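You operate a simulated robot arm through the tools that you are given. There is no shell and no other tool.

Carry out the task below with a simulated robot arm. There is one attempt and no reset: what you move stays moved.

## Task
Change the beader to the smooth teal wheel and bead the short teal duct at depth 2.
Fine: the fluted wheel goes into the CRIMP cup; the other short ducts stay.

It is judged by the outcome, as a careful person would: the job done as asked, and still so three seconds after it is handed in. It fails if anything else is knocked over, pushed out of place, dropped, spilled or broken.

## Robot
A 7-joint arm with a two-finger parallel gripper, fixed in place. Base frame: the origin is on the floor under the middle of its stand, x ahead of it, y to its left, z up. Readings come in mm, rad, newtons and seconds.
With the tool pointing down near the work surface it reaches from about 480 to 920 mm from the base axis. Its first joint turns from -2.007 to 2.007 rad. Payload 3.91 kg.
The TCP is the grasp point between the finger pads, 30 mm short of the fingertips. In the tool frame z runs along the fingers and y along their closing line. Largest opening 110 mm; finger width 20, thickness 10; the body of the gripper, 48 by 112 mm, starts 55 mm behind the TCP.
Orientation is that of the tool frame in the base frame, as a unit quaternion [w, x, y, z]. With the fingers straight down and closing along the base's y, the tool's x points along the base's -x, its y along +y and its z along -z.

## Interface
- The arm moves only by the tool nudge_tool. Its argument "motion" is a list of rows, each a list of 7 numbers: the shift along the tool's x, y, z in m, then the turn, a rotation vector about the tool's x, y, z in rad, then the opening in per cent of the stroke, from 0 (shut) to 100 (fully open). In form: [[tx, ty, tz, ax, ay, az, gripper], ...]. A call has 1 to 20 rows; each row is the pose to reach, as a shift and turn from the pose commanded when the call began, along the tool's axes at that moment. Rows are played at 5 a second. More than 50 mm and 0.15 rad between two rows, or a gripper value outside its range, and nothing of the call is played. A pose out of reach is approached as far as the arm can. The call stops where the force on the tool passes 40 N (or 10 N more than at its start, if that is more) or the arm is blocked; 0.2 s more then pass. Each finger travels about 153 mm/s and halts on what it meets, pressing with about 30 N; the grip force reading is that of the motor and also rises with nothing between the fingers. The clock runs only during rows and for 0.2 s after the last one: add rows that repeat a pose to give the fingers time. The reply holds the time, the measured pose of the TCP, the force on the tool along the base axes, the opening and the grip force, in the units named above and with some noise, with the torque about the TCP (base axes, N m) and any sound that the robot's microphone picked up.
- Cameras (640 x 400 px; columns grow to the right, rows downward): "scene" is fixed at [220.1, -498.5, 1494.6]; the picture's right is [0.88, -0.48, 0.00], its down [-0.17, -0.32, -0.93] and it looks along [0.45, 0.82, -0.36] (base axes); focal length 312 px, centre (320, 200). "wrist" rides on the gripper at [72, 17, -103] in the tool frame; the picture's right is [-0.23, 0.97, 0.00], its down [-0.76, -0.18, -0.62] and it looks along [-0.61, -0.14, 0.78] (tool axes); focal length 222 px, centre (320, 200). There is no depth. A picture from a camera that has moved, and an enlarged one, comes with that camera's place and axes in the base frame and with its lens.
- get_image(camera): a new picture of that camera. It takes no simulated time.
- slide_trunk(by): slides the trunk up (or, below 0, down) by that many mm; the arm rides with it, the base frame stays. It gives what a move gives, with no picture.
- zoom(camera, box): a new picture of the part [left, top, right, bottom] of that camera's present view, enlarged. It takes no simulated time.
- job_done(): hands the job in; it is judged then, once.

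Places have to be worked out from the pictures, the camera data and where the tool is seen. Open the gripper and draw the arm clear of the work before you hand the job in, unless the task says otherwise.

The tools are called after "Call:" as a command line: name --pt "numbers of a row" for each row, then --argument value for the rest, lists and objects as JSON in quotes. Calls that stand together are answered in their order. nudge_tool: Moves the arm, as the interface text tells. Its arguments: {"type":"object","properties":{"motion":{"type":"array"}},"required":["motion"]} The other tools are called the same way: slide_trunk (by) moves the trunk up or down; get_image (camera) takes a picture; zoom (camera, box) takes an enlarged picture of a part of a camera's view; job_done () hands the job in.

At the start:

```text
clock: 0.0
tool_pos: [475.2, 158.1, 1370.3]
tcp_rot: [0.0, 0.0, 1.0, 0.0]
wrist_force: [-0.4, 0.7, -0.7]
torque: [0.01, -0.05, -0.01]
grip_width: 109.9
grasp_force: 0.1
trunk travel left (down, up): [-800.0, 190.0]
```

scene: 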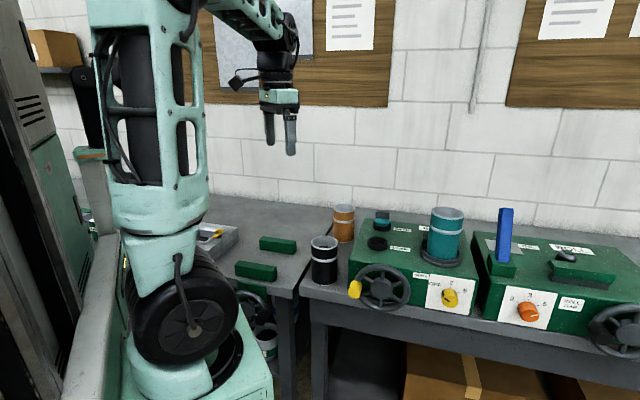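
wrist: 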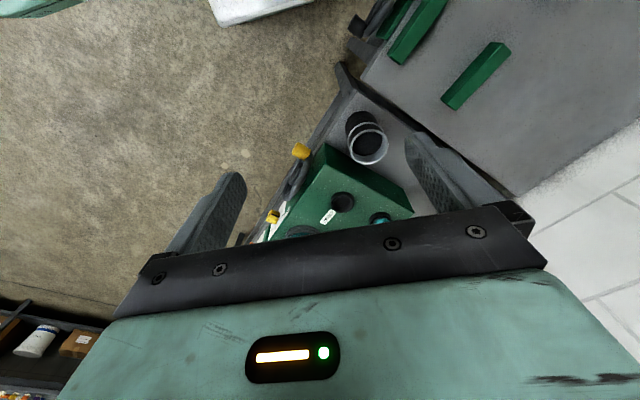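

I begin by enlarging the scene view over the machine on the bench, to read the labels and see the parts.

Call:
zoom --camera "scene" --box '[300, 180, 500, 320]'

Call:
zoom --camera "scene" --box '[460, 200, 640, 360]'

Call:
zoom --camera "scene" --box '[340, 190, 440, 260]'

Call:
zoom --camera "wrist" --box '[220, 80, 460, 260]'

```text
2.86 times, centred on (400, 250) of scene
camera zoom: at [220.1, -498.5, 1494.6], right [0.88, -0.48, 0.0], down [-0.17, -0.32, -0.93], along [0.45, 0.82, -0.36], focal length 892 px, centre (91, 57)
```

zoom: 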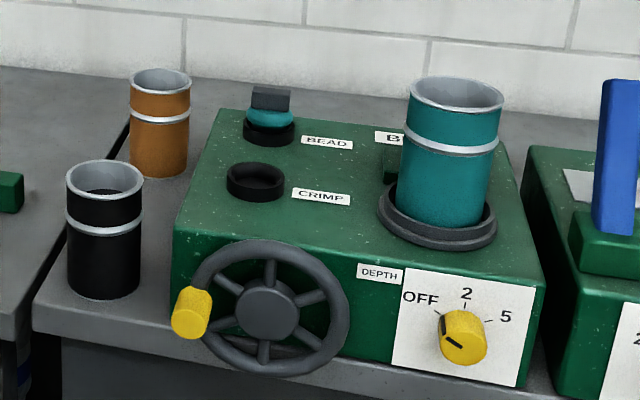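

```text
2.50 times, centred on (550, 280) of scene
camera zoom: at [220.1, -498.5, 1494.6], right [0.88, -0.48, 0.0], down [-0.17, -0.32, -0.93], along [0.45, 0.82, -0.36], focal length 781 px, centre (-255, 0)
```

zoom: 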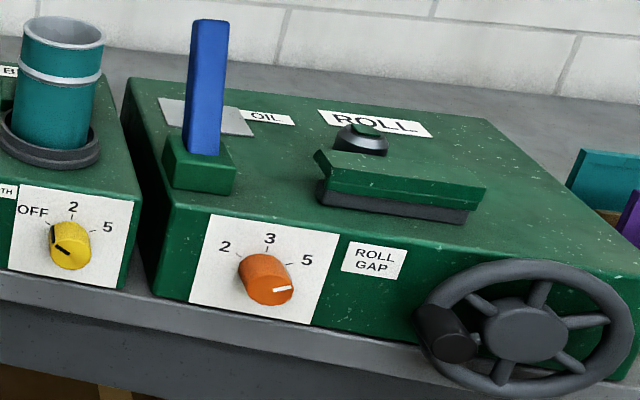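

```text
5.71 times, centred on (390, 225) of scene
camera zoom: at [220.1, -498.5, 1494.6], right [0.88, -0.48, 0.0], down [-0.17, -0.32, -0.93], along [0.45, 0.82, -0.36], focal length 1785 px, centre (-80, 57)
```

zoom: 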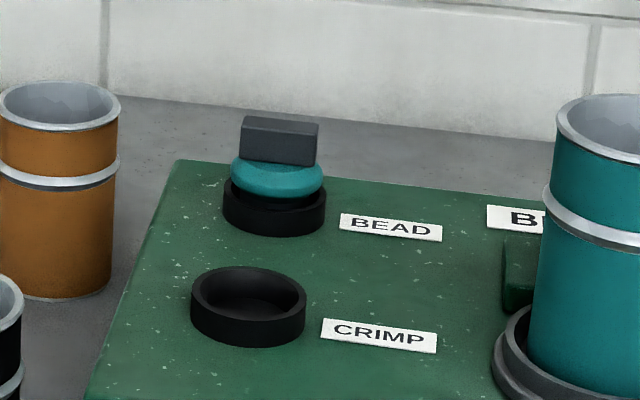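

```text
2.22 times, centred on (340, 170) of wrist
camera zoom: at [403.1, 175.2, 1473.3], right [0.23, 0.97, 0.0], down [0.76, -0.18, 0.62], along [0.61, -0.14, -0.78], focal length 494 px, centre (276, 267)
```

zoom: 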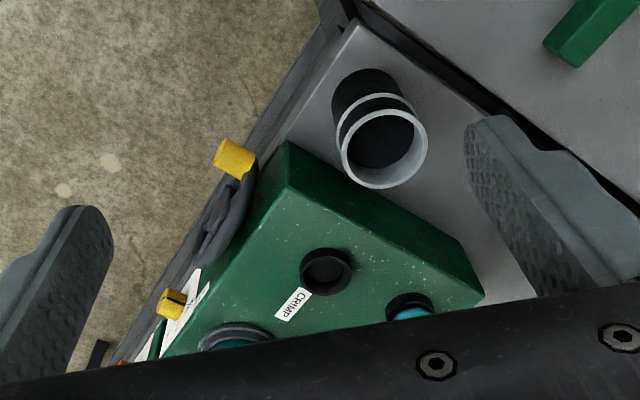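

The CRIMP cup is empty and the BEAD cup holds the teal wheel. The teal duct already stands on the beader's turntable, at roughly (919, 33), and hides the spindle behind it. I move the wrist camera to the machine's back-left side, well above everything, to see the spindle.

Call:
nudge_tool --pt "-0.033 0.018 0.015 0 0 0.116 100" --pt "-0.066 0.036 0.03 0 0 0.232 100" --pt "-0.099 0.053 0.045 0 0 0.348 100" --pt "-0.132 0.071 0.06 0 0 0.464 100" --pt "-0.166 0.089 0.075 0 0 0.579 100" --pt "-0.199 0.106 0.09 0 0 0.695 100" --pt "-0.232 0.124 0.105 0 0 0.811 100" --pt "-0.265 0.142 0.12 0 0 0.927 100"

Call:
get_image --camera "wrist"

Call:
get_image --camera "scene"

```text
clock: 1.8
tool_pos: [739.2, 300.7, 1250.9]
tcp_rot: [0.0, 0.449, 0.894, 0.0]
wrist_force: [-1.2, -0.7, 0.6]
torque: [0.05, -0.03, -0.02]
grip_width: 110.1
grasp_force: 0.0
trunk travel left (down, up): [-800.0, 190.0]
```

```text
taken
camera wrist: at [709.7, 370.0, 1354.1], right [0.92, 0.4, 0.0], down [0.31, -0.72, 0.62], along [0.25, -0.57, -0.78], focal length 222 px, centre (320, 200)
```

wrist: 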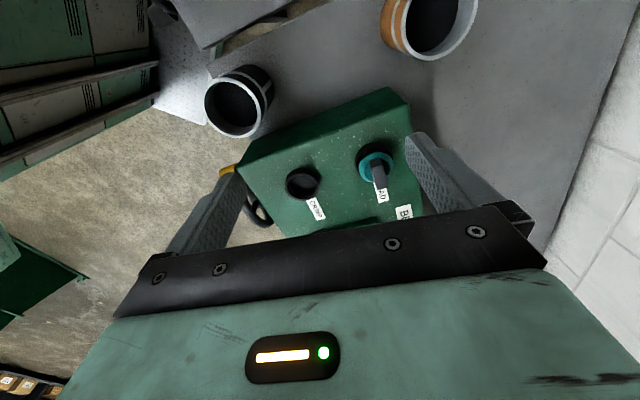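

```text
taken
```

scene: 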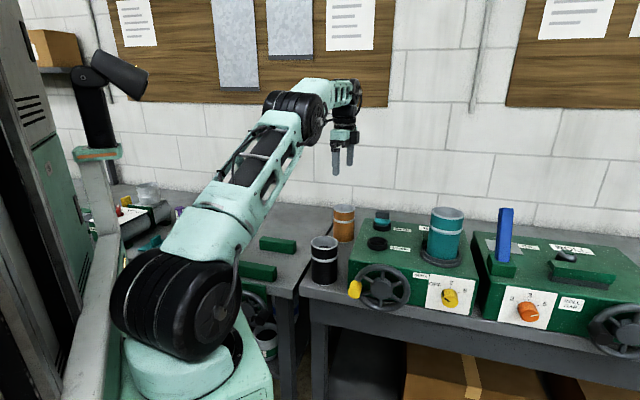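

The wrist picture is mounted upside down, and the gripper body hides the spindle area. I tilt the tool by about 0.45 rad and move it a little forward and up to bring the spindle into view.

Call:
nudge_tool --pt "-0.015 0 -0.015 0 -0.12 0 100" --pt "-0.03 0 -0.03 0 -0.24 0 100" --pt "-0.045 0 -0.045 0 -0.36 0 100" --pt "-0.06 0 -0.06 0 -0.45 0 100"

Call:
get_image --camera "wrist"

```text
clock: 2.8
tool_pos: [775.2, 252.4, 1312.2]
tcp_rot: [0.199, 0.436, 0.872, -0.1]
wrist_force: [0.5, -0.7, 1.0]
torque: [0.01, 0.0, 0.0]
grip_width: 110.3
grasp_force: 0.1
trunk travel left (down, up): [-800.0, 190.0]
```

```text
taken
camera wrist: at [723.6, 351.3, 1372.9], right [0.9, 0.42, 0.1], down [0.11, -0.44, 0.89], along [0.42, -0.79, -0.44], focal length 222 px, centre (320, 200)
```

wrist: 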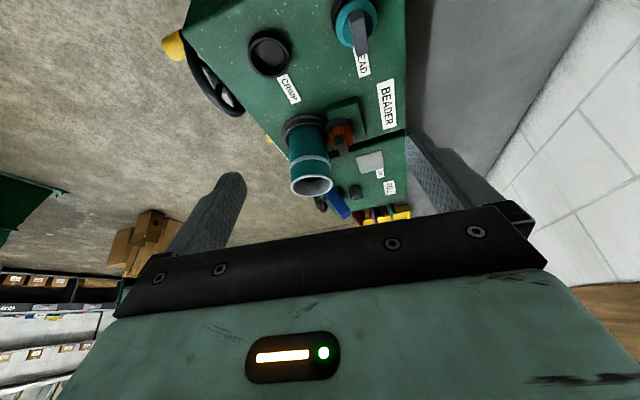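

The spindle now shows behind the duct, carrying an orange-red wheel with a dark grip block. I enlarge that part of the wrist view.

Call:
zoom --camera "wrist" --box '[260, 70, 420, 220]'

Call:
zoom --camera "wrist" --box '[160, 0, 420, 130]'

Call:
zoom --camera "wrist" --box '[300, 90, 380, 160]'

```text
2.67 times, centred on (340, 145) of wrist
camera zoom: at [723.6, 351.3, 1372.9], right [0.9, 0.42, 0.1], down [0.11, -0.44, 0.89], along [0.42, -0.79, -0.44], focal length 592 px, centre (267, 347)
```

zoom: 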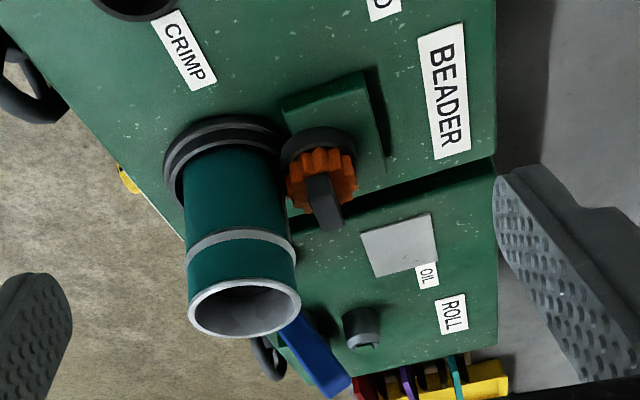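

```text
2.46 times, centred on (290, 65) of wrist
camera zoom: at [723.6, 351.3, 1372.9], right [0.9, 0.42, 0.1], down [0.11, -0.44, 0.89], along [0.42, -0.79, -0.44], focal length 547 px, centre (394, 532)
```

zoom: 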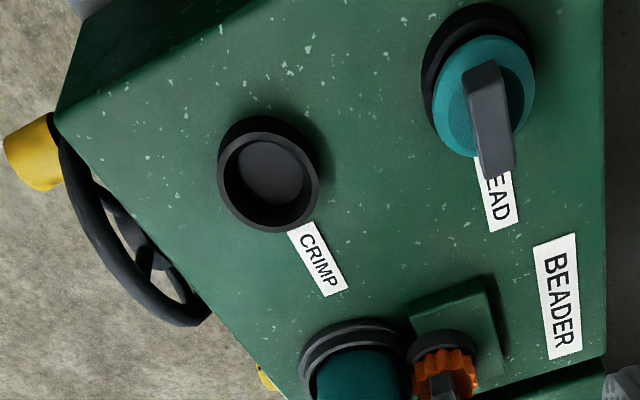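

```text
5.71 times, centred on (340, 125) of wrist
camera zoom: at [723.6, 351.3, 1372.9], right [0.9, 0.42, 0.1], down [0.11, -0.44, 0.89], along [0.42, -0.79, -0.44], focal length 1269 px, centre (206, 629)
```

zoom: 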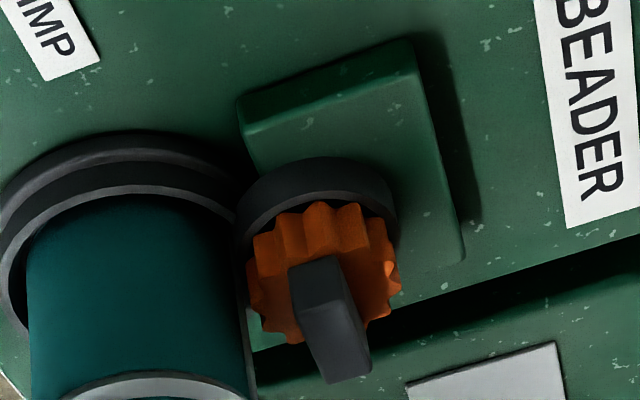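

The spindle sits on a small green block just behind the duct and carries the fluted orange wheel. I level the tool and move above that area for a near-vertical view, so I can measure positions and the clearance to the duct.

Call:
nudge_tool --pt "-0.04 -0.0045 0.0236 0 0.1125 0 100" --pt "-0.08 -0.009 0.047 0 0.225 0 100" --pt "-0.12 -0.0135 0.071 0 0.3375 0 100" --pt "-0.1606 -0.0181 0.0944 0 0.45 0 100" --pt "-0.1606 -0.0181 0.0944 0 0.45 0 100"

Call:
get_image --camera "wrist"

Call:
zoom --camera "wrist" --box '[240, 30, 420, 200]'

```text
clock: 4.0
tool_pos: [859.0, 86.6, 1291.9]
tcp_rot: [-0.001, 0.447, 0.895, 0.002]
wrist_force: [-0.6, 0.1, -0.7]
torque: [0.02, -0.01, 0.01]
grip_width: 109.8
grasp_force: 0.0
out of reach, approached as far as the arm can: row 3, 4, 5
trunk travel left (down, up): [-800.0, 190.0]
```

```text
taken
camera wrist: at [829.2, 155.3, 1393.2], right [0.92, 0.4, 0.0], down [0.32, -0.72, 0.62], along [0.25, -0.57, -0.78], focal length 222 px, centre (320, 200)
```

wrist: 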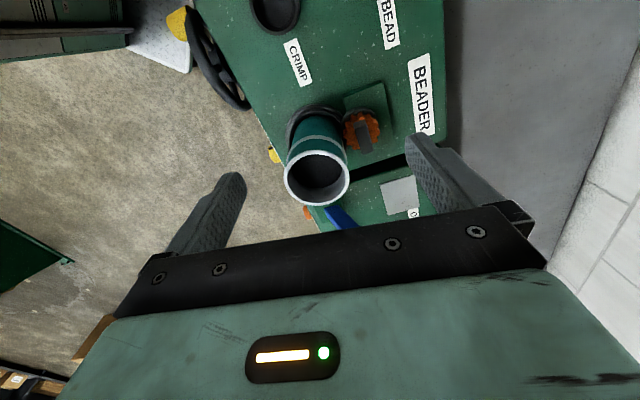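

```text
2.35 times, centred on (330, 115) of wrist
camera zoom: at [829.2, 155.3, 1393.2], right [0.92, 0.4, 0.0], down [0.32, -0.72, 0.62], along [0.25, -0.57, -0.78], focal length 523 px, centre (296, 400)
```

zoom: 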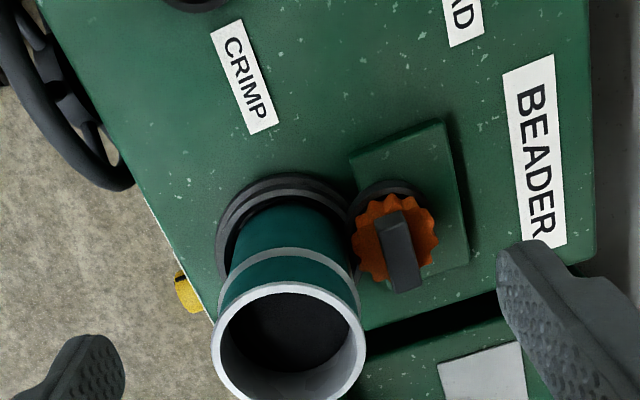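

I enlarge the spindle wheel further to see how its grip block is turned.

Call:
zoom --camera "wrist" --box '[330, 80, 400, 160]'

Call:
zoom --camera "wrist" --box '[180, 0, 300, 110]'

```text
5.00 times, centred on (365, 120) of wrist
camera zoom: at [829.2, 155.3, 1393.2], right [0.92, 0.4, 0.0], down [0.32, -0.72, 0.62], along [0.25, -0.57, -0.78], focal length 1111 px, centre (95, 600)
```

zoom: 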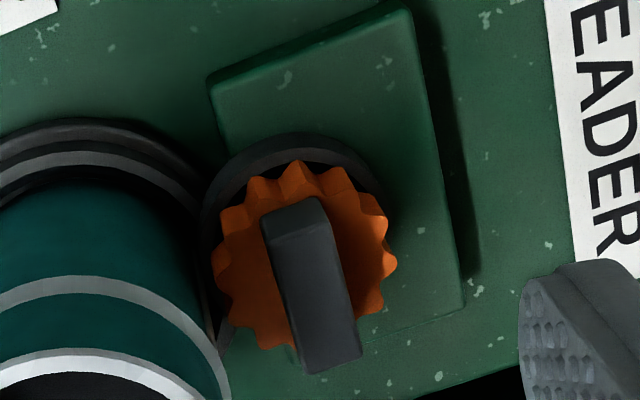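

```text
3.64 times, centred on (240, 55) of wrist
camera zoom: at [829.2, 155.3, 1393.2], right [0.92, 0.4, 0.0], down [0.32, -0.72, 0.62], along [0.25, -0.57, -0.78], focal length 808 px, centre (611, 727)
```

zoom: 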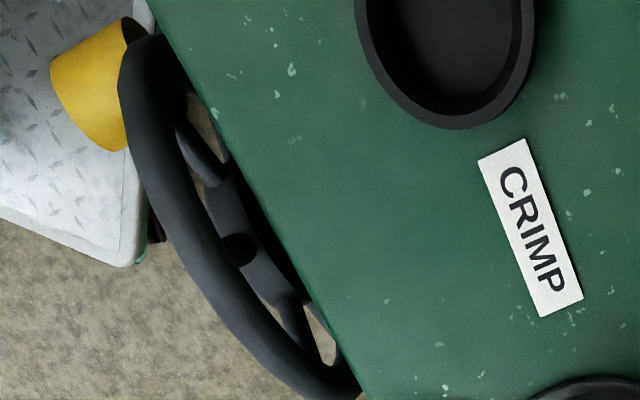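

From two wrist views I put the spindle's grip block at about (940, 61) with its top at z≈1093, long side along the machine's front direction (about -45°). The duct is about 72 mm in front of it. Reach is tight out there, so I raise the trunk.

Call:
slide_trunk --by 180

```text
clock: 6.0
tool_pos: [858.0, 87.6, 1471.4]
tcp_rot: [0.0, 0.447, 0.894, 0.0]
wrist_force: [0.2, -0.8, 0.1]
torque: [0.01, 0.01, -0.02]
grip_width: 110.2
grasp_force: 0.0
trunk travel left (down, up): [-980.0, 10.0]
```

I lower the tool toward a point just short of the spindle, still 100 mm above the duct, and check how far it reaches.

Call:
nudge_tool --pt "-0.0093 0.0035 0.0442 0 0 0 100" --pt "-0.0186 0.007 0.0884 0 0 0 100" --pt "-0.0279 0.0105 0.1326 0 0 0 100" --pt "-0.0372 0.014 0.1768 0 0 0 100" --pt "-0.0465 0.0176 0.221 0 0 0 100"

```text
clock: 7.2
tool_pos: [899.8, 61.0, 1249.5]
tcp_rot: [0.0, 0.447, 0.895, 0.001]
wrist_force: [-0.3, 0.8, 0.2]
torque: [-0.05, -0.01, -0.02]
grip_width: 110.0
grasp_force: 0.1
trunk travel left (down, up): [-980.0, 10.0]
```

That pose is in reach. Now I turn the tool so the fingers close along the machine's front direction (heading +45°), staying well above the duct.

Call:
nudge_tool --pt "0 0 0 0 0 -0.143 100" --pt "0 0 0 0 0 -0.286 100" --pt "0 0 0 0 0 -0.428 100" --pt "0 0 0 0 0 -0.571 100" --pt "0 0 0 0 0 -0.714 100" --pt "0 0 0 0 0 -0.856 100" --pt "0 0 0 0 0 -0.999 100" --pt "0 0 0 0 0 -1.142 100" --pt "0 0 0 0 0 -1.284 100" --pt "0 0 0 0 0 -1.427 100" --pt "0 0 0 0 0 -1.57 100" --pt "0 0 0 0 0 -1.712 100"

Call:
get_image --camera "wrist"

Call:
get_image --camera "scene"

```text
clock: 9.8
tool_pos: [900.3, 60.5, 1249.7]
tcp_rot: [0.0, -0.384, 0.923, 0.0]
wrist_force: [0.1, -0.5, -0.6]
torque: [-0.01, 0.0, 0.01]
grip_width: 109.9
grasp_force: 0.0
trunk travel left (down, up): [-980.0, 10.0]
```

```text
taken
camera wrist: at [837.5, 21.8, 1352.1], right [-0.53, 0.85, 0.0], down [0.66, 0.41, 0.62], along [0.53, 0.33, -0.78], focal length 222 px, centre (320, 200)
```

wrist: 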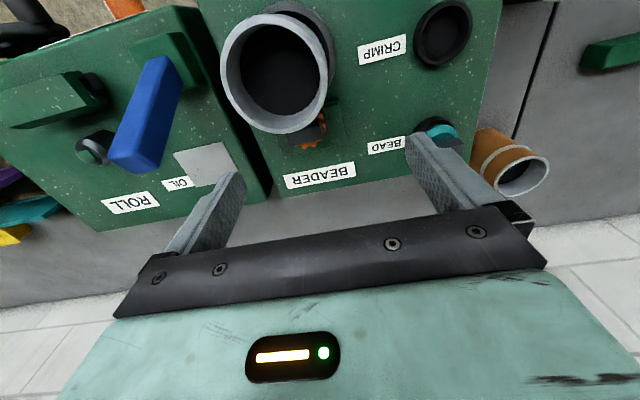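

```text
taken
```

scene: 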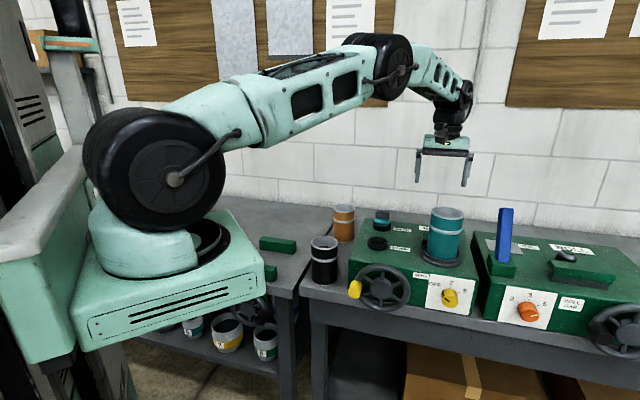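

From this side the duct hides the grip block. I turn the tool half a turn so the camera looks from behind the spindle, still at z=1250 and clear of everything.

Call:
nudge_tool --pt "0 0 0 0 0 0.149 100" --pt "0 0 0 0 0 0.298 100" --pt "0 0 0 0 0 0.447 100" --pt "0 0 0 0 0 0.596 100" --pt "0 0 0 0 0 0.745 100" --pt "0 0 0 0 0 0.894 100" --pt "0 0 0 0 0 1.043 100" --pt "0 0 0 0 0 1.192 100" --pt "0 0 0 0 0 1.341 100" --pt "0 0 0 0 0 1.49 100" --pt "0 0 0 0 0 1.639 100" --pt "0 0 0 0 0 1.788 100" --pt "0 0 0 0 0 1.937 100" --pt "0 0 0 0 0 2.086 100" --pt "0 0 0 0 0 2.235 100" --pt "0 0 0 0 0 2.384 100" --pt "0 0 0 0 0 2.533 100" --pt "0 0 0 0 0 2.682 100" --pt "0 0 0 0 0 2.831 100" --pt "0 0 0 0 0 2.98 100"

Call:
get_image --camera "wrist"

```text
clock: 14.0
tool_pos: [900.6, 61.0, 1250.1]
tcp_rot: [0.0, 0.891, 0.455, 0.001]
wrist_force: [-0.5, -0.5, -0.3]
torque: [-0.01, -0.02, -0.04]
grip_width: 109.9
grasp_force: 0.1
trunk travel left (down, up): [-980.0, 10.0]
```

```text
taken
camera wrist: at [957.0, 110.1, 1352.4], right [0.66, -0.76, 0.0], down [-0.59, -0.51, 0.62], along [-0.47, -0.41, -0.78], focal length 222 px, centre (320, 200)
```

wrist: 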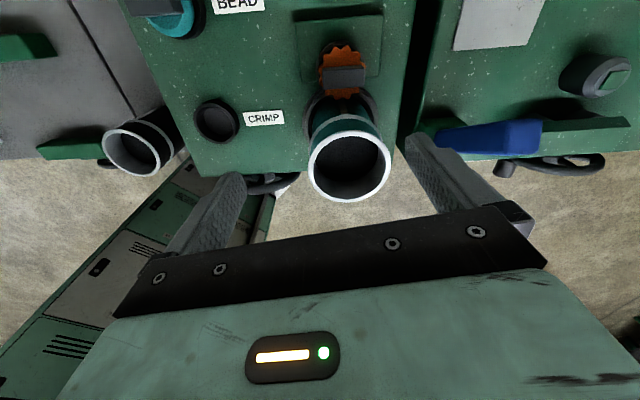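

The half turn worked and the block is visible from behind. I finish the turn to exactly -135° and shift to about 10 mm short of the spindle, keeping the height.

Call:
nudge_tool --pt "0.0088 0.0122 0 0 0 0.08 100" --pt "0.0176 0.0243 0 0 0 0.159 100" --pt "0.0176 0.0243 0 0 0 0.159 100"

Call:
get_image --camera "wrist"

Call:
zoom --camera "wrist" --box '[250, 40, 410, 180]'

```text
clock: 14.8
tool_pos: [919.6, 58.7, 1250.2]
tcp_rot: [-0.001, 0.923, 0.384, 0.0]
wrist_force: [0.0, -0.3, -0.5]
torque: [0.01, -0.04, 0.05]
grip_width: 109.8
grasp_force: 0.1
out of reach, approached as far as the arm can: row 2, 3
trunk travel left (down, up): [-980.0, 10.0]
```

```text
taken
camera wrist: at [982.8, 98.5, 1351.7], right [0.53, -0.85, 0.0], down [-0.66, -0.41, 0.62], along [-0.53, -0.33, -0.78], focal length 222 px, centre (320, 200)
```

wrist: 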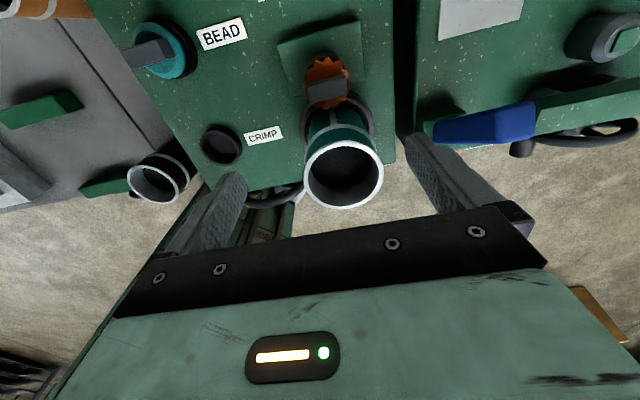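

```text
2.86 times, centred on (330, 110) of wrist
camera zoom: at [982.8, 98.5, 1351.7], right [0.53, -0.85, 0.0], down [-0.66, -0.41, 0.62], along [-0.53, -0.33, -0.78], focal length 635 px, centre (291, 457)
```

zoom: 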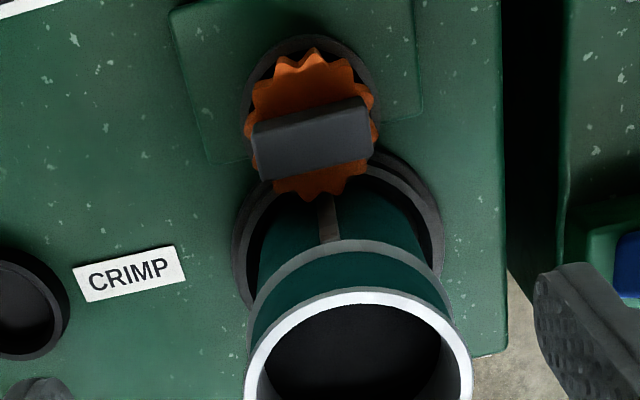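

I enlarge the grip block to read its edges accurately.

Call:
zoom --camera "wrist" --box '[290, 45, 370, 115]'

Call:
zoom --camera "wrist" --box '[110, 10, 210, 90]'

Call:
zoom --camera "wrist" --box '[180, 100, 300, 200]'

```text
5.71 times, centred on (330, 80) of wrist
camera zoom: at [982.8, 98.5, 1351.7], right [0.53, -0.85, 0.0], down [-0.66, -0.41, 0.62], along [-0.53, -0.33, -0.78], focal length 1269 px, centre (263, 886)
```

zoom: 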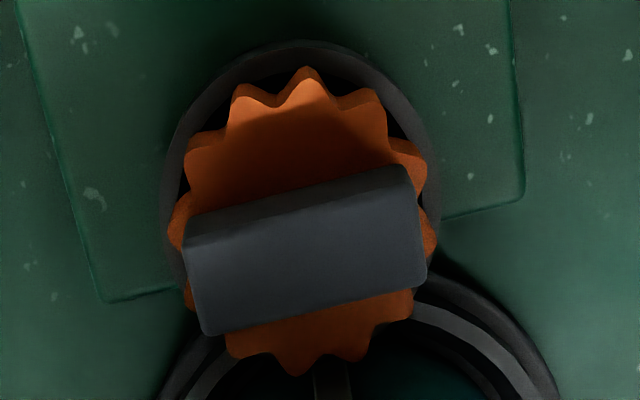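

```text
5.00 times, centred on (160, 50) of wrist
camera zoom: at [982.8, 98.5, 1351.7], right [0.53, -0.85, 0.0], down [-0.66, -0.41, 0.62], along [-0.53, -0.33, -0.78], focal length 1111 px, centre (1120, 950)
```

zoom: 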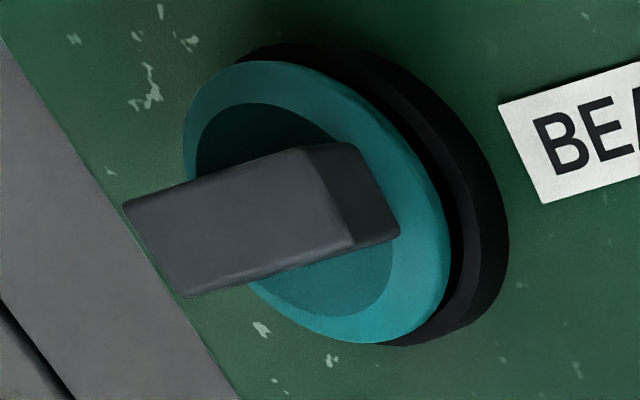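

```text
4.00 times, centred on (240, 150) of wrist
camera zoom: at [982.8, 98.5, 1351.7], right [0.53, -0.85, 0.0], down [-0.66, -0.41, 0.62], along [-0.53, -0.33, -0.78], focal length 888 px, centre (640, 400)
```

zoom: 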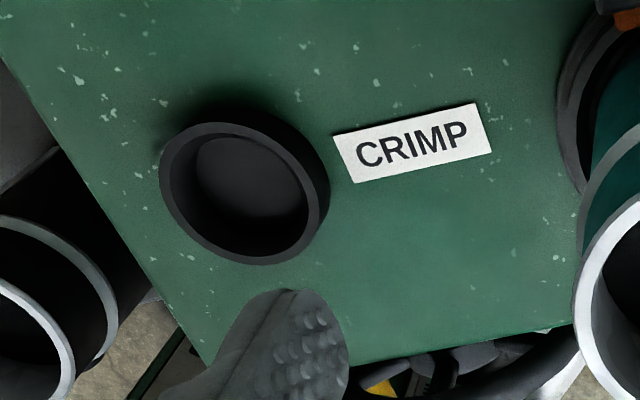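

The block is about 42 × 16 mm with its top centre at (940, 61.4, 1094), and two views agree on that. It lies just past the straight-down reach, so I lean the tool 0.12 rad toward the spindle (about the closing axis) and hover at z≈1180.

Call:
nudge_tool --pt "0.004 0.004 0.023 0 0.04 0 85" --pt "0.009 0.008 0.047 0 0.08 0 70" --pt "0.0132 0.0121 0.07 0 0.12 0 70" --pt "0.0132 0.0121 0.07 0 0.12 0 70"

Call:
get_image --camera "wrist"

Call:
zoom --camera "scene" --box '[360, 120, 520, 270]'

```text
clock: 15.8
tool_pos: [935.9, 57.8, 1178.2]
tcp_rot: [-0.024, 0.922, 0.382, 0.056]
wrist_force: [-0.2, 1.0, 1.0]
torque: [0.0, 0.0, 0.0]
grip_width: 77.0
grasp_force: 0.1
trunk travel left (down, up): [-980.0, 10.0]
```

```text
taken
camera wrist: at [990.8, 89.3, 1288.2], right [0.53, -0.85, -0.03], down [-0.71, -0.46, 0.53], along [-0.46, -0.26, -0.85], focal length 222 px, centre (320, 200)
```

wrist: 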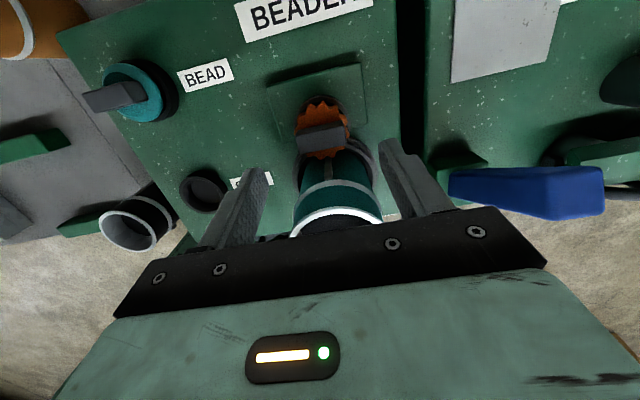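

```text
2.67 times, centred on (440, 195) of scene
camera zoom: at [220.1, -498.5, 1494.6], right [0.88, -0.48, 0.0], down [-0.17, -0.32, -0.93], along [0.45, 0.82, -0.36], focal length 833 px, centre (0, 213)
```

zoom: 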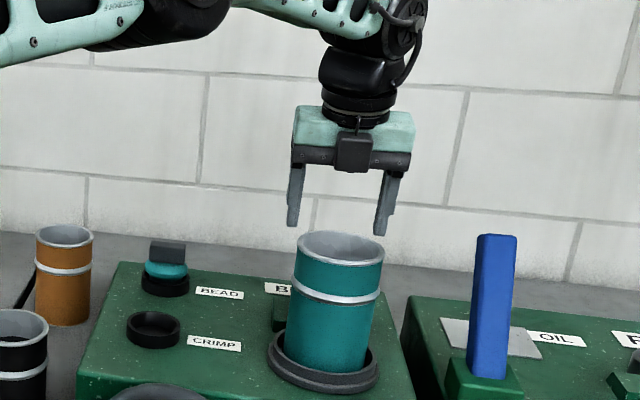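

No reach limit now. I enlarge the view to confirm the block is where I predict, at about (323, 140) in the picture.

Call:
zoom --camera "wrist" --box '[270, 80, 390, 180]'

```text
4.00 times, centred on (330, 130) of wrist
camera zoom: at [990.8, 89.3, 1288.2], right [0.53, -0.85, -0.03], down [-0.71, -0.46, 0.53], along [-0.46, -0.26, -0.85], focal length 888 px, centre (280, 480)
```

zoom: 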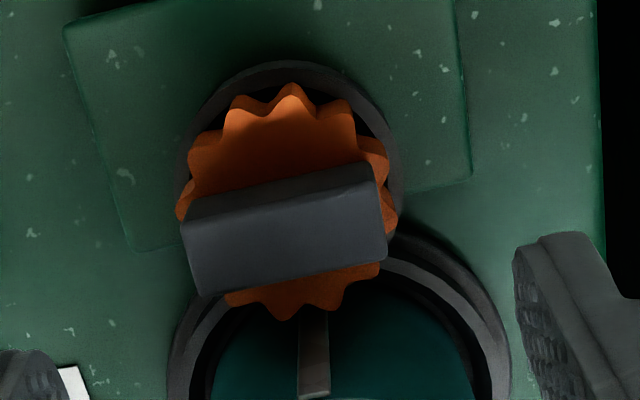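

The prediction matches to within a pixel. I descend straight to the grip height, fingertips about z=1077 and just above the wheel's face, with the fingers still open.

Call:
nudge_tool --pt "-0.001 0.0001 0.018 0 0 0 70" --pt "-0.003 0.0002 0.036 0 0 0 70" --pt "-0.0045 0.0004 0.054 0 0 0 70" --pt "-0.0059 0.0005 0.0712 0 0 0 70"

Call:
get_image --camera "wrist"

Call:
zoom --camera "scene" --box '[380, 130, 500, 270]'

```text
clock: 16.8
tool_pos: [937.6, 60.8, 1108.9]
tcp_rot: [-0.023, 0.922, 0.383, 0.056]
wrist_force: [0.1, -0.3, 0.7]
torque: [0.01, -0.03, 0.0]
grip_width: 77.2
grasp_force: 0.1
out of reach, approached as far as the arm can: row 4
trunk travel left (down, up): [-980.0, 10.0]
```

```text
taken
camera wrist: at [990.9, 92.8, 1219.2], right [0.53, -0.85, -0.03], down [-0.71, -0.46, 0.53], along [-0.46, -0.26, -0.85], focal length 222 px, centre (320, 200)
```

wrist: 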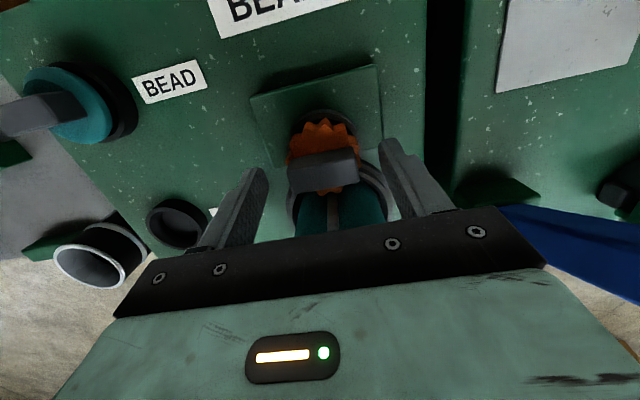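

```text
2.86 times, centred on (440, 200) of scene
camera zoom: at [220.1, -498.5, 1494.6], right [0.88, -0.48, 0.0], down [-0.17, -0.32, -0.93], along [0.45, 0.82, -0.36], focal length 892 px, centre (-23, 200)
```

zoom: 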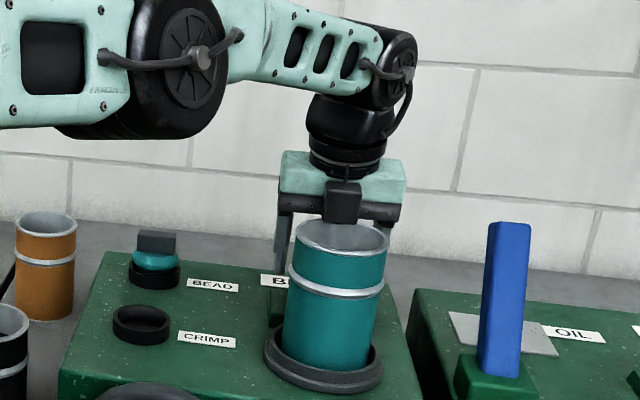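

The tool is about 2 mm above the planned depth, at the edge of its reach, with the fingers overlapping the top ~15 mm of the block. I enlarge the view to check before closing.

Call:
zoom --camera "wrist" --box '[230, 90, 430, 250]'

```text
2.50 times, centred on (330, 170) of wrist
camera zoom: at [990.9, 92.8, 1219.2], right [0.53, -0.85, -0.03], down [-0.71, -0.46, 0.53], along [-0.46, -0.26, -0.85], focal length 555 px, centre (295, 275)
```

zoom: 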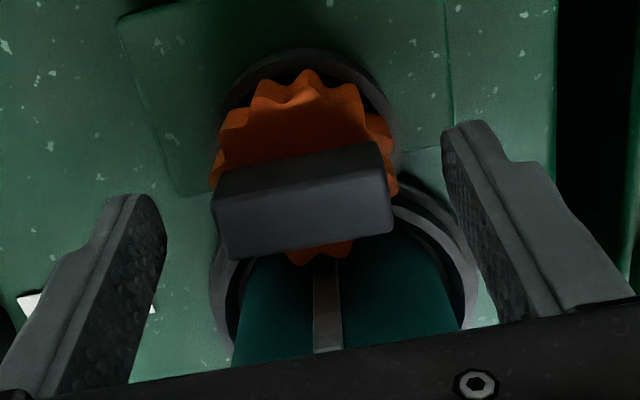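

Both fingertips straddle the block's ends. I close the grip in place.

Call:
nudge_tool --pt "0 0 0 0 0 0 45" --pt "0 0 0 0 0 0 20" --pt "0 0 0 0 0 0 20" --pt "0 0 0 0 0 0 20"

Call:
zoom --camera "wrist" --box '[230, 90, 430, 250]'

```text
clock: 17.8
tool_pos: [937.0, 61.2, 1109.4]
tcp_rot: [-0.023, 0.922, 0.383, 0.056]
wrist_force: [-0.4, -0.3, 0.3]
torque: [0.05, -0.03, 0.03]
grip_width: 43.1
grasp_force: 30.2
trunk travel left (down, up): [-980.0, 10.0]
```

```text
2.50 times, centred on (330, 170) of wrist
camera zoom: at [990.9, 92.7, 1218.9], right [0.53, -0.85, -0.03], down [-0.71, -0.46, 0.53], along [-0.46, -0.26, -0.85], focal length 555 px, centre (295, 275)
```

zoom: 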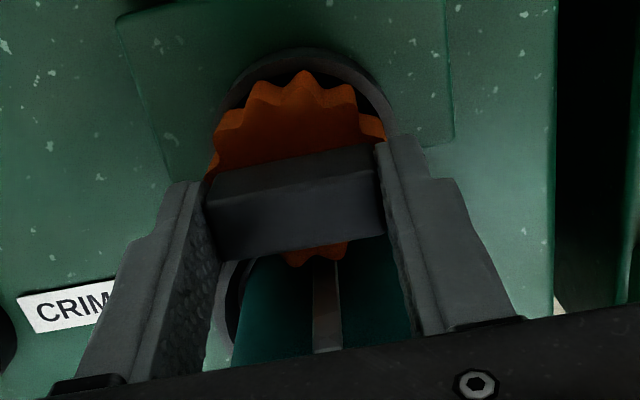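

The grip holds the block at 43 mm with 30 N. I lift straight up a few millimetres at first and read the force.

Call:
nudge_tool --pt "0.0005 0 -0.004 0 0 0 20" --pt "0.0012 0 -0.01 0 0 0 20" --pt "0.0024 0 -0.02 0 0 0 20"

Call:
zoom --camera "wrist" --box '[230, 90, 430, 250]'

```text
clock: 18.6
tool_pos: [937.1, 61.7, 1128.7]
tcp_rot: [-0.023, 0.922, 0.383, 0.056]
wrist_force: [0.3, 0.4, -1.3]
torque: [-0.01, -0.02, -0.03]
grip_width: 43.2
grasp_force: 29.8
trunk travel left (down, up): [-980.0, 10.0]
```

```text
2.50 times, centred on (330, 170) of wrist
camera zoom: at [991.1, 92.3, 1238.8], right [0.53, -0.85, -0.03], down [-0.71, -0.46, 0.53], along [-0.46, -0.26, -0.85], focal length 555 px, centre (295, 275)
```

zoom: 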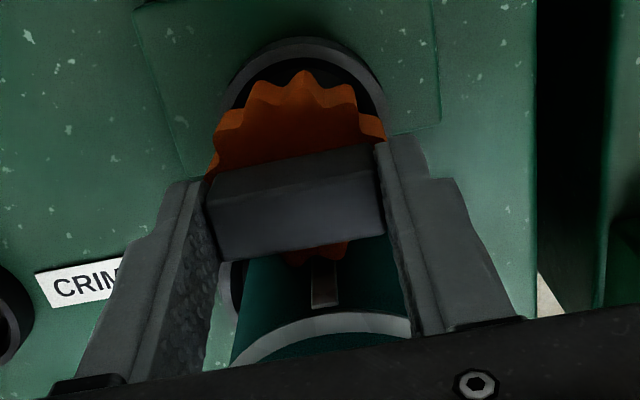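

The wheel came off the spindle cleanly. I lift another 50 mm, then move sideways along the machine, away from the duct, keeping the same tilt so the wheel stays upright.

Call:
nudge_tool --pt "0.003 0 -0.025 0 0 0 20" --pt "0.0061 0 -0.0496 0 0 0 20" --pt "0.0061 -0.03 -0.0496 0 0 0 20" --pt "0.0061 -0.065 -0.0496 0 0 0 20" --pt "0.0061 -0.1 -0.0496 0 0 0 20" --pt "0.0061 -0.12 -0.0496 0 0 0 20"

Call:
get_image --camera "wrist"

Call:
zoom --camera "scene" --box '[340, 130, 480, 270]'

```text
clock: 20.0
tool_pos: [850.7, 145.8, 1177.1]
tcp_rot: [-0.023, 0.922, 0.383, 0.055]
wrist_force: [0.4, 0.9, -1.4]
torque: [0.0, 0.03, 0.02]
grip_width: 43.2
grasp_force: 30.0
trunk travel left (down, up): [-980.0, 10.0]
```

```text
taken
camera wrist: at [904.6, 176.8, 1287.2], right [0.53, -0.85, -0.03], down [-0.71, -0.46, 0.53], along [-0.46, -0.26, -0.85], focal length 222 px, centre (320, 200)
```

wrist: 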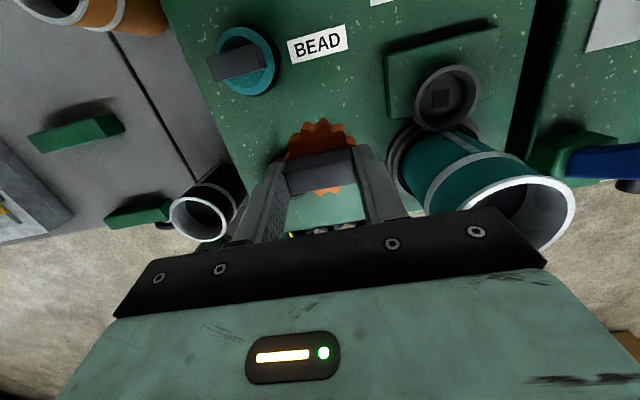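

```text
2.86 times, centred on (410, 200) of scene
camera zoom: at [220.1, -498.5, 1494.6], right [0.88, -0.48, 0.0], down [-0.17, -0.32, -0.93], along [0.45, 0.82, -0.36], focal length 892 px, centre (63, 200)
```

zoom: 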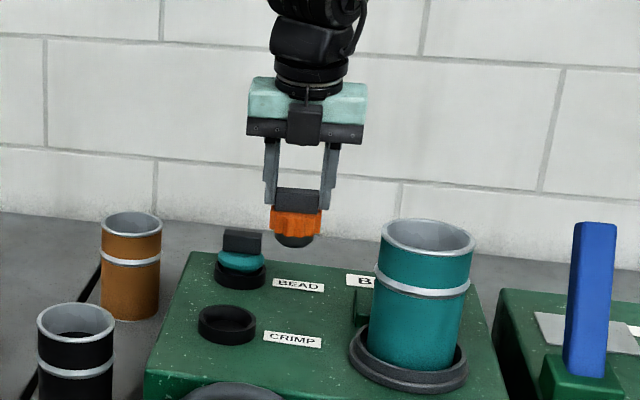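

The wheel hangs upright and shows a dark hub beneath the orange disc. I enlarge the now-empty spindle seat, the BEAD wheel, and the held wheel.

Call:
zoom --camera "wrist" --box '[400, 50, 500, 150]'

Call:
zoom --camera "wrist" --box '[190, 10, 310, 110]'

Call:
zoom --camera "scene" --box '[390, 160, 450, 220]'

Call:
zoom --camera "wrist" --box '[260, 100, 400, 220]'

```text
4.00 times, centred on (450, 100) of wrist
camera zoom: at [904.6, 176.8, 1287.2], right [0.53, -0.85, -0.03], down [-0.71, -0.46, 0.53], along [-0.46, -0.26, -0.85], focal length 888 px, centre (-200, 600)
```

zoom: 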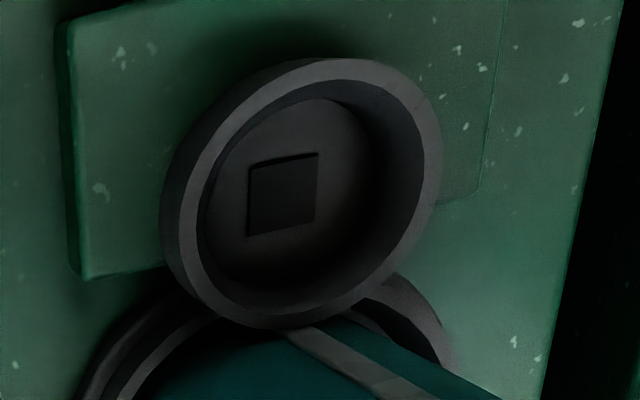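

```text
4.00 times, centred on (250, 60) of wrist
camera zoom: at [904.6, 176.8, 1287.2], right [0.53, -0.85, -0.03], down [-0.71, -0.46, 0.53], along [-0.46, -0.26, -0.85], focal length 888 px, centre (600, 760)
```

zoom: 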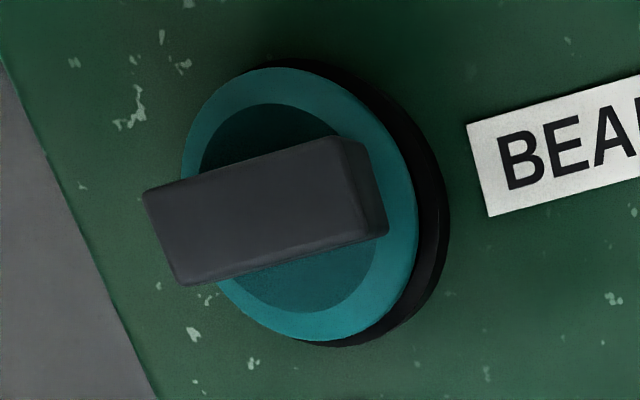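

```text
6.67 times, centred on (420, 190) of scene
camera zoom: at [220.1, -498.5, 1494.6], right [0.88, -0.48, 0.0], down [-0.17, -0.32, -0.93], along [0.45, 0.82, -0.36], focal length 2082 px, centre (-347, 267)
```

zoom: 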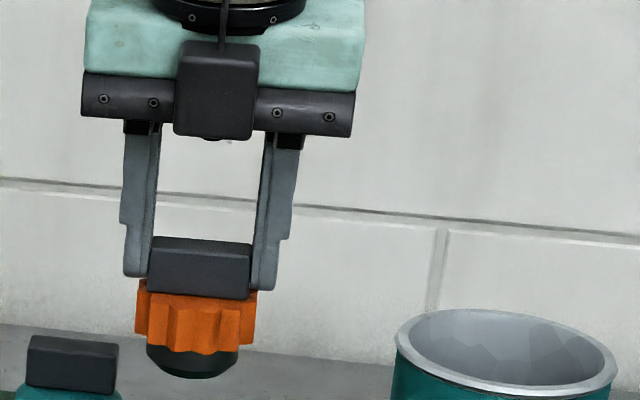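

```text
3.33 times, centred on (330, 160) of wrist
camera zoom: at [904.6, 176.8, 1287.2], right [0.53, -0.85, -0.03], down [-0.71, -0.46, 0.53], along [-0.46, -0.26, -0.85], focal length 740 px, centre (287, 333)
```

zoom: 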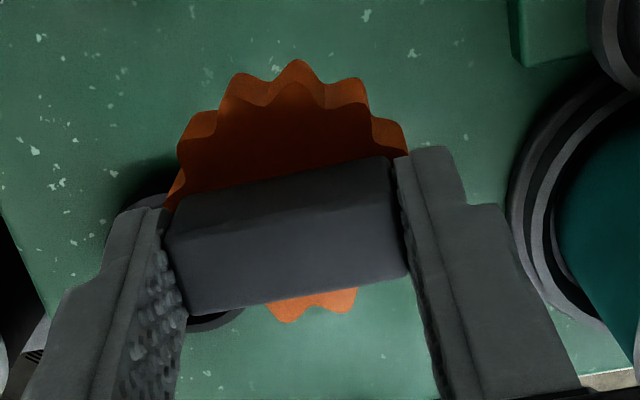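

The seat is a shallow cup that takes the wheel's hub, and CRIMP is the same kind. I put the CRIMP cup's centre at about (771, 152), rim z≈1033. I carry the wheel over it and stop with the hub about 27 mm above the rim.

Call:
nudge_tool --pt "-0.0267 -0.0305 -0.0032 0 0 0 20" --pt "-0.0533 -0.061 -0.0064 0 0 0 20" --pt "-0.056 -0.061 0.016 0 0 0 20" --pt "-0.0588 -0.0609 0.0382 0 0 0 20" --pt "-0.0588 -0.0609 0.0382 0 0 0 20"

Call:
get_image --camera "wrist"

Call:
zoom --camera "scene" --box '[330, 160, 430, 270]'

Call:
zoom --camera "wrist" --box '[240, 90, 400, 230]'

```text
clock: 21.2
tool_pos: [768.1, 150.8, 1133.1]
tcp_rot: [-0.023, 0.922, 0.383, 0.055]
wrist_force: [-0.7, -0.2, -0.6]
torque: [-0.02, 0.0, 0.0]
grip_width: 43.2
grasp_force: 30.0
trunk travel left (down, up): [-980.0, 10.0]
```

```text
taken
camera wrist: at [822.6, 182.3, 1243.9], right [0.53, -0.85, -0.03], down [-0.71, -0.46, 0.53], along [-0.46, -0.26, -0.85], focal length 222 px, centre (320, 200)
```

wrist: 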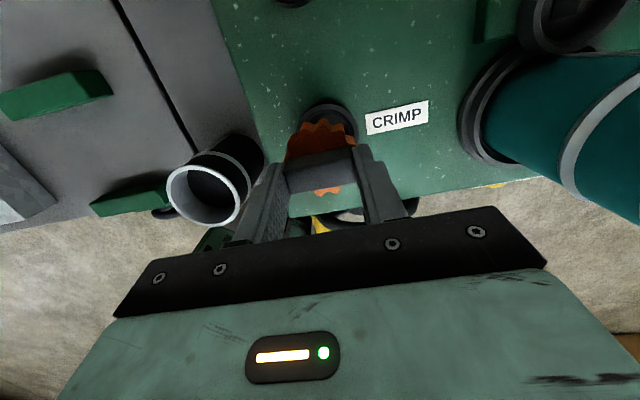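

```text
3.64 times, centred on (380, 215) of scene
camera zoom: at [220.1, -498.5, 1494.6], right [0.88, -0.48, 0.0], down [-0.17, -0.32, -0.93], along [0.45, 0.82, -0.36], focal length 1136 px, centre (102, 146)
```

zoom: 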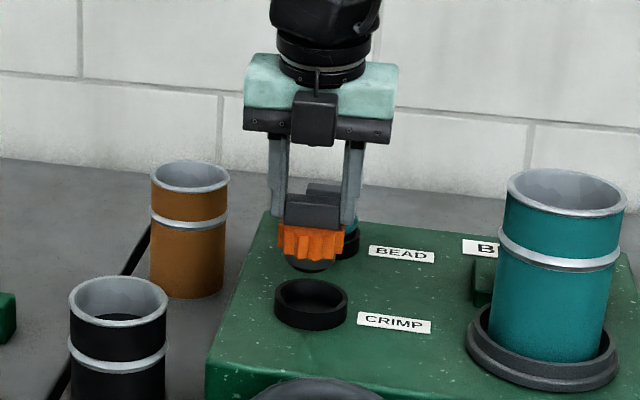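

```text
2.86 times, centred on (320, 160) of wrist
camera zoom: at [822.6, 182.3, 1243.9], right [0.53, -0.85, -0.03], down [-0.71, -0.46, 0.53], along [-0.46, -0.26, -0.85], focal length 635 px, centre (320, 314)
```

zoom: 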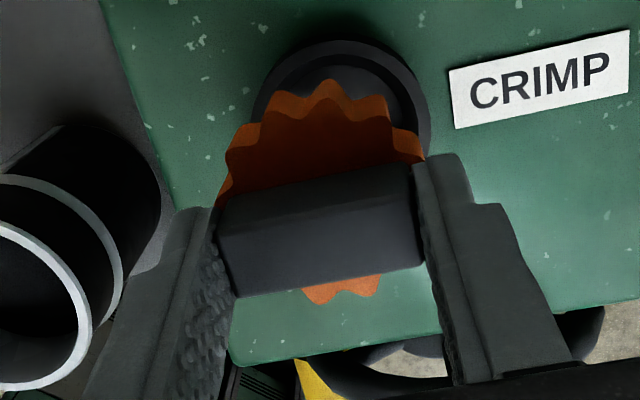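

The wheel hangs over the CRIMP cup. I enlarge both views to check the centring before lowering.

Call:
zoom --camera "wrist" --box '[290, 90, 370, 150]'

Call:
zoom --camera "scene" --box '[395, 205, 430, 240]'

Call:
zoom --camera "scene" --box '[390, 200, 445, 255]'

```text
6.67 times, centred on (330, 120) of wrist
camera zoom: at [822.6, 182.3, 1243.9], right [0.53, -0.85, -0.03], down [-0.71, -0.46, 0.53], along [-0.46, -0.26, -0.85], focal length 1481 px, centre (253, 733)
```

zoom: 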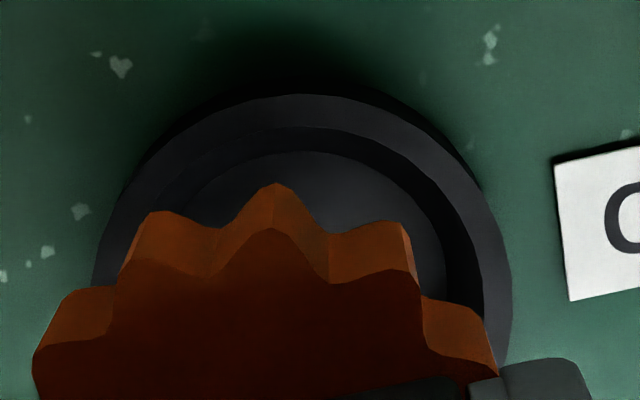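

```text
11.43 times, centred on (412, 222) of scene
camera zoom: at [220.1, -498.5, 1494.6], right [0.88, -0.48, 0.0], down [-0.17, -0.32, -0.93], along [0.45, 0.82, -0.36], focal length 3570 px, centre (-737, -57)
```

zoom: 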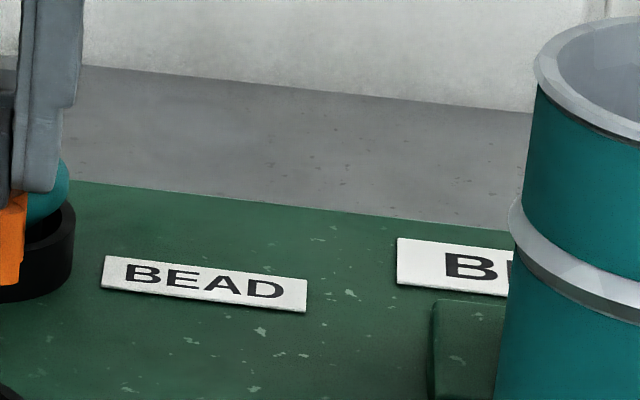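

```text
7.27 times, centred on (418, 228) of scene
camera zoom: at [220.1, -498.5, 1494.6], right [0.88, -0.48, 0.0], down [-0.17, -0.32, -0.93], along [0.45, 0.82, -0.36], focal length 2272 px, centre (-389, 0)
```

zoom: 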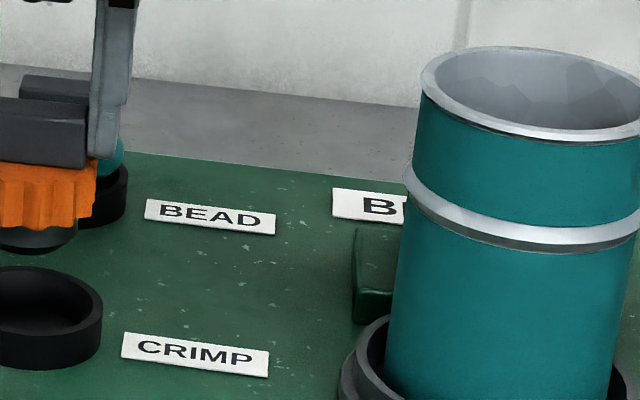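

The wrist view suggests the wheel should shift a few millimetres along the machine's front direction. I check that against an enlarged scene view of the wheel and cup.

Call:
zoom --camera "scene" --box '[396, 206, 436, 256]'

Call:
zoom --camera "scene" --box '[360, 205, 420, 255]'

```text
8.00 times, centred on (416, 231) of scene
camera zoom: at [220.1, -498.5, 1494.6], right [0.88, -0.48, 0.0], down [-0.17, -0.32, -0.93], along [0.45, 0.82, -0.36], focal length 2499 px, centre (-448, -48)
```

zoom: 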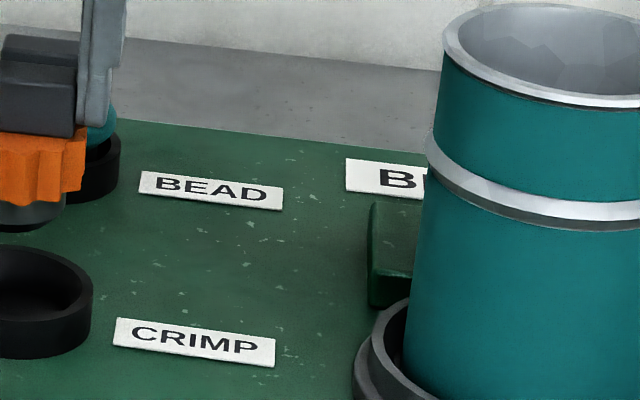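

```text
8.00 times, centred on (390, 230) of scene
camera zoom: at [220.1, -498.5, 1494.6], right [0.88, -0.48, 0.0], down [-0.17, -0.32, -0.93], along [0.45, 0.82, -0.36], focal length 2499 px, centre (-240, -40)
```

zoom: 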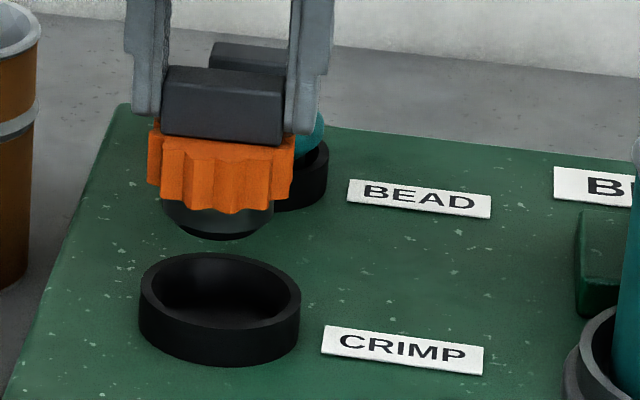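

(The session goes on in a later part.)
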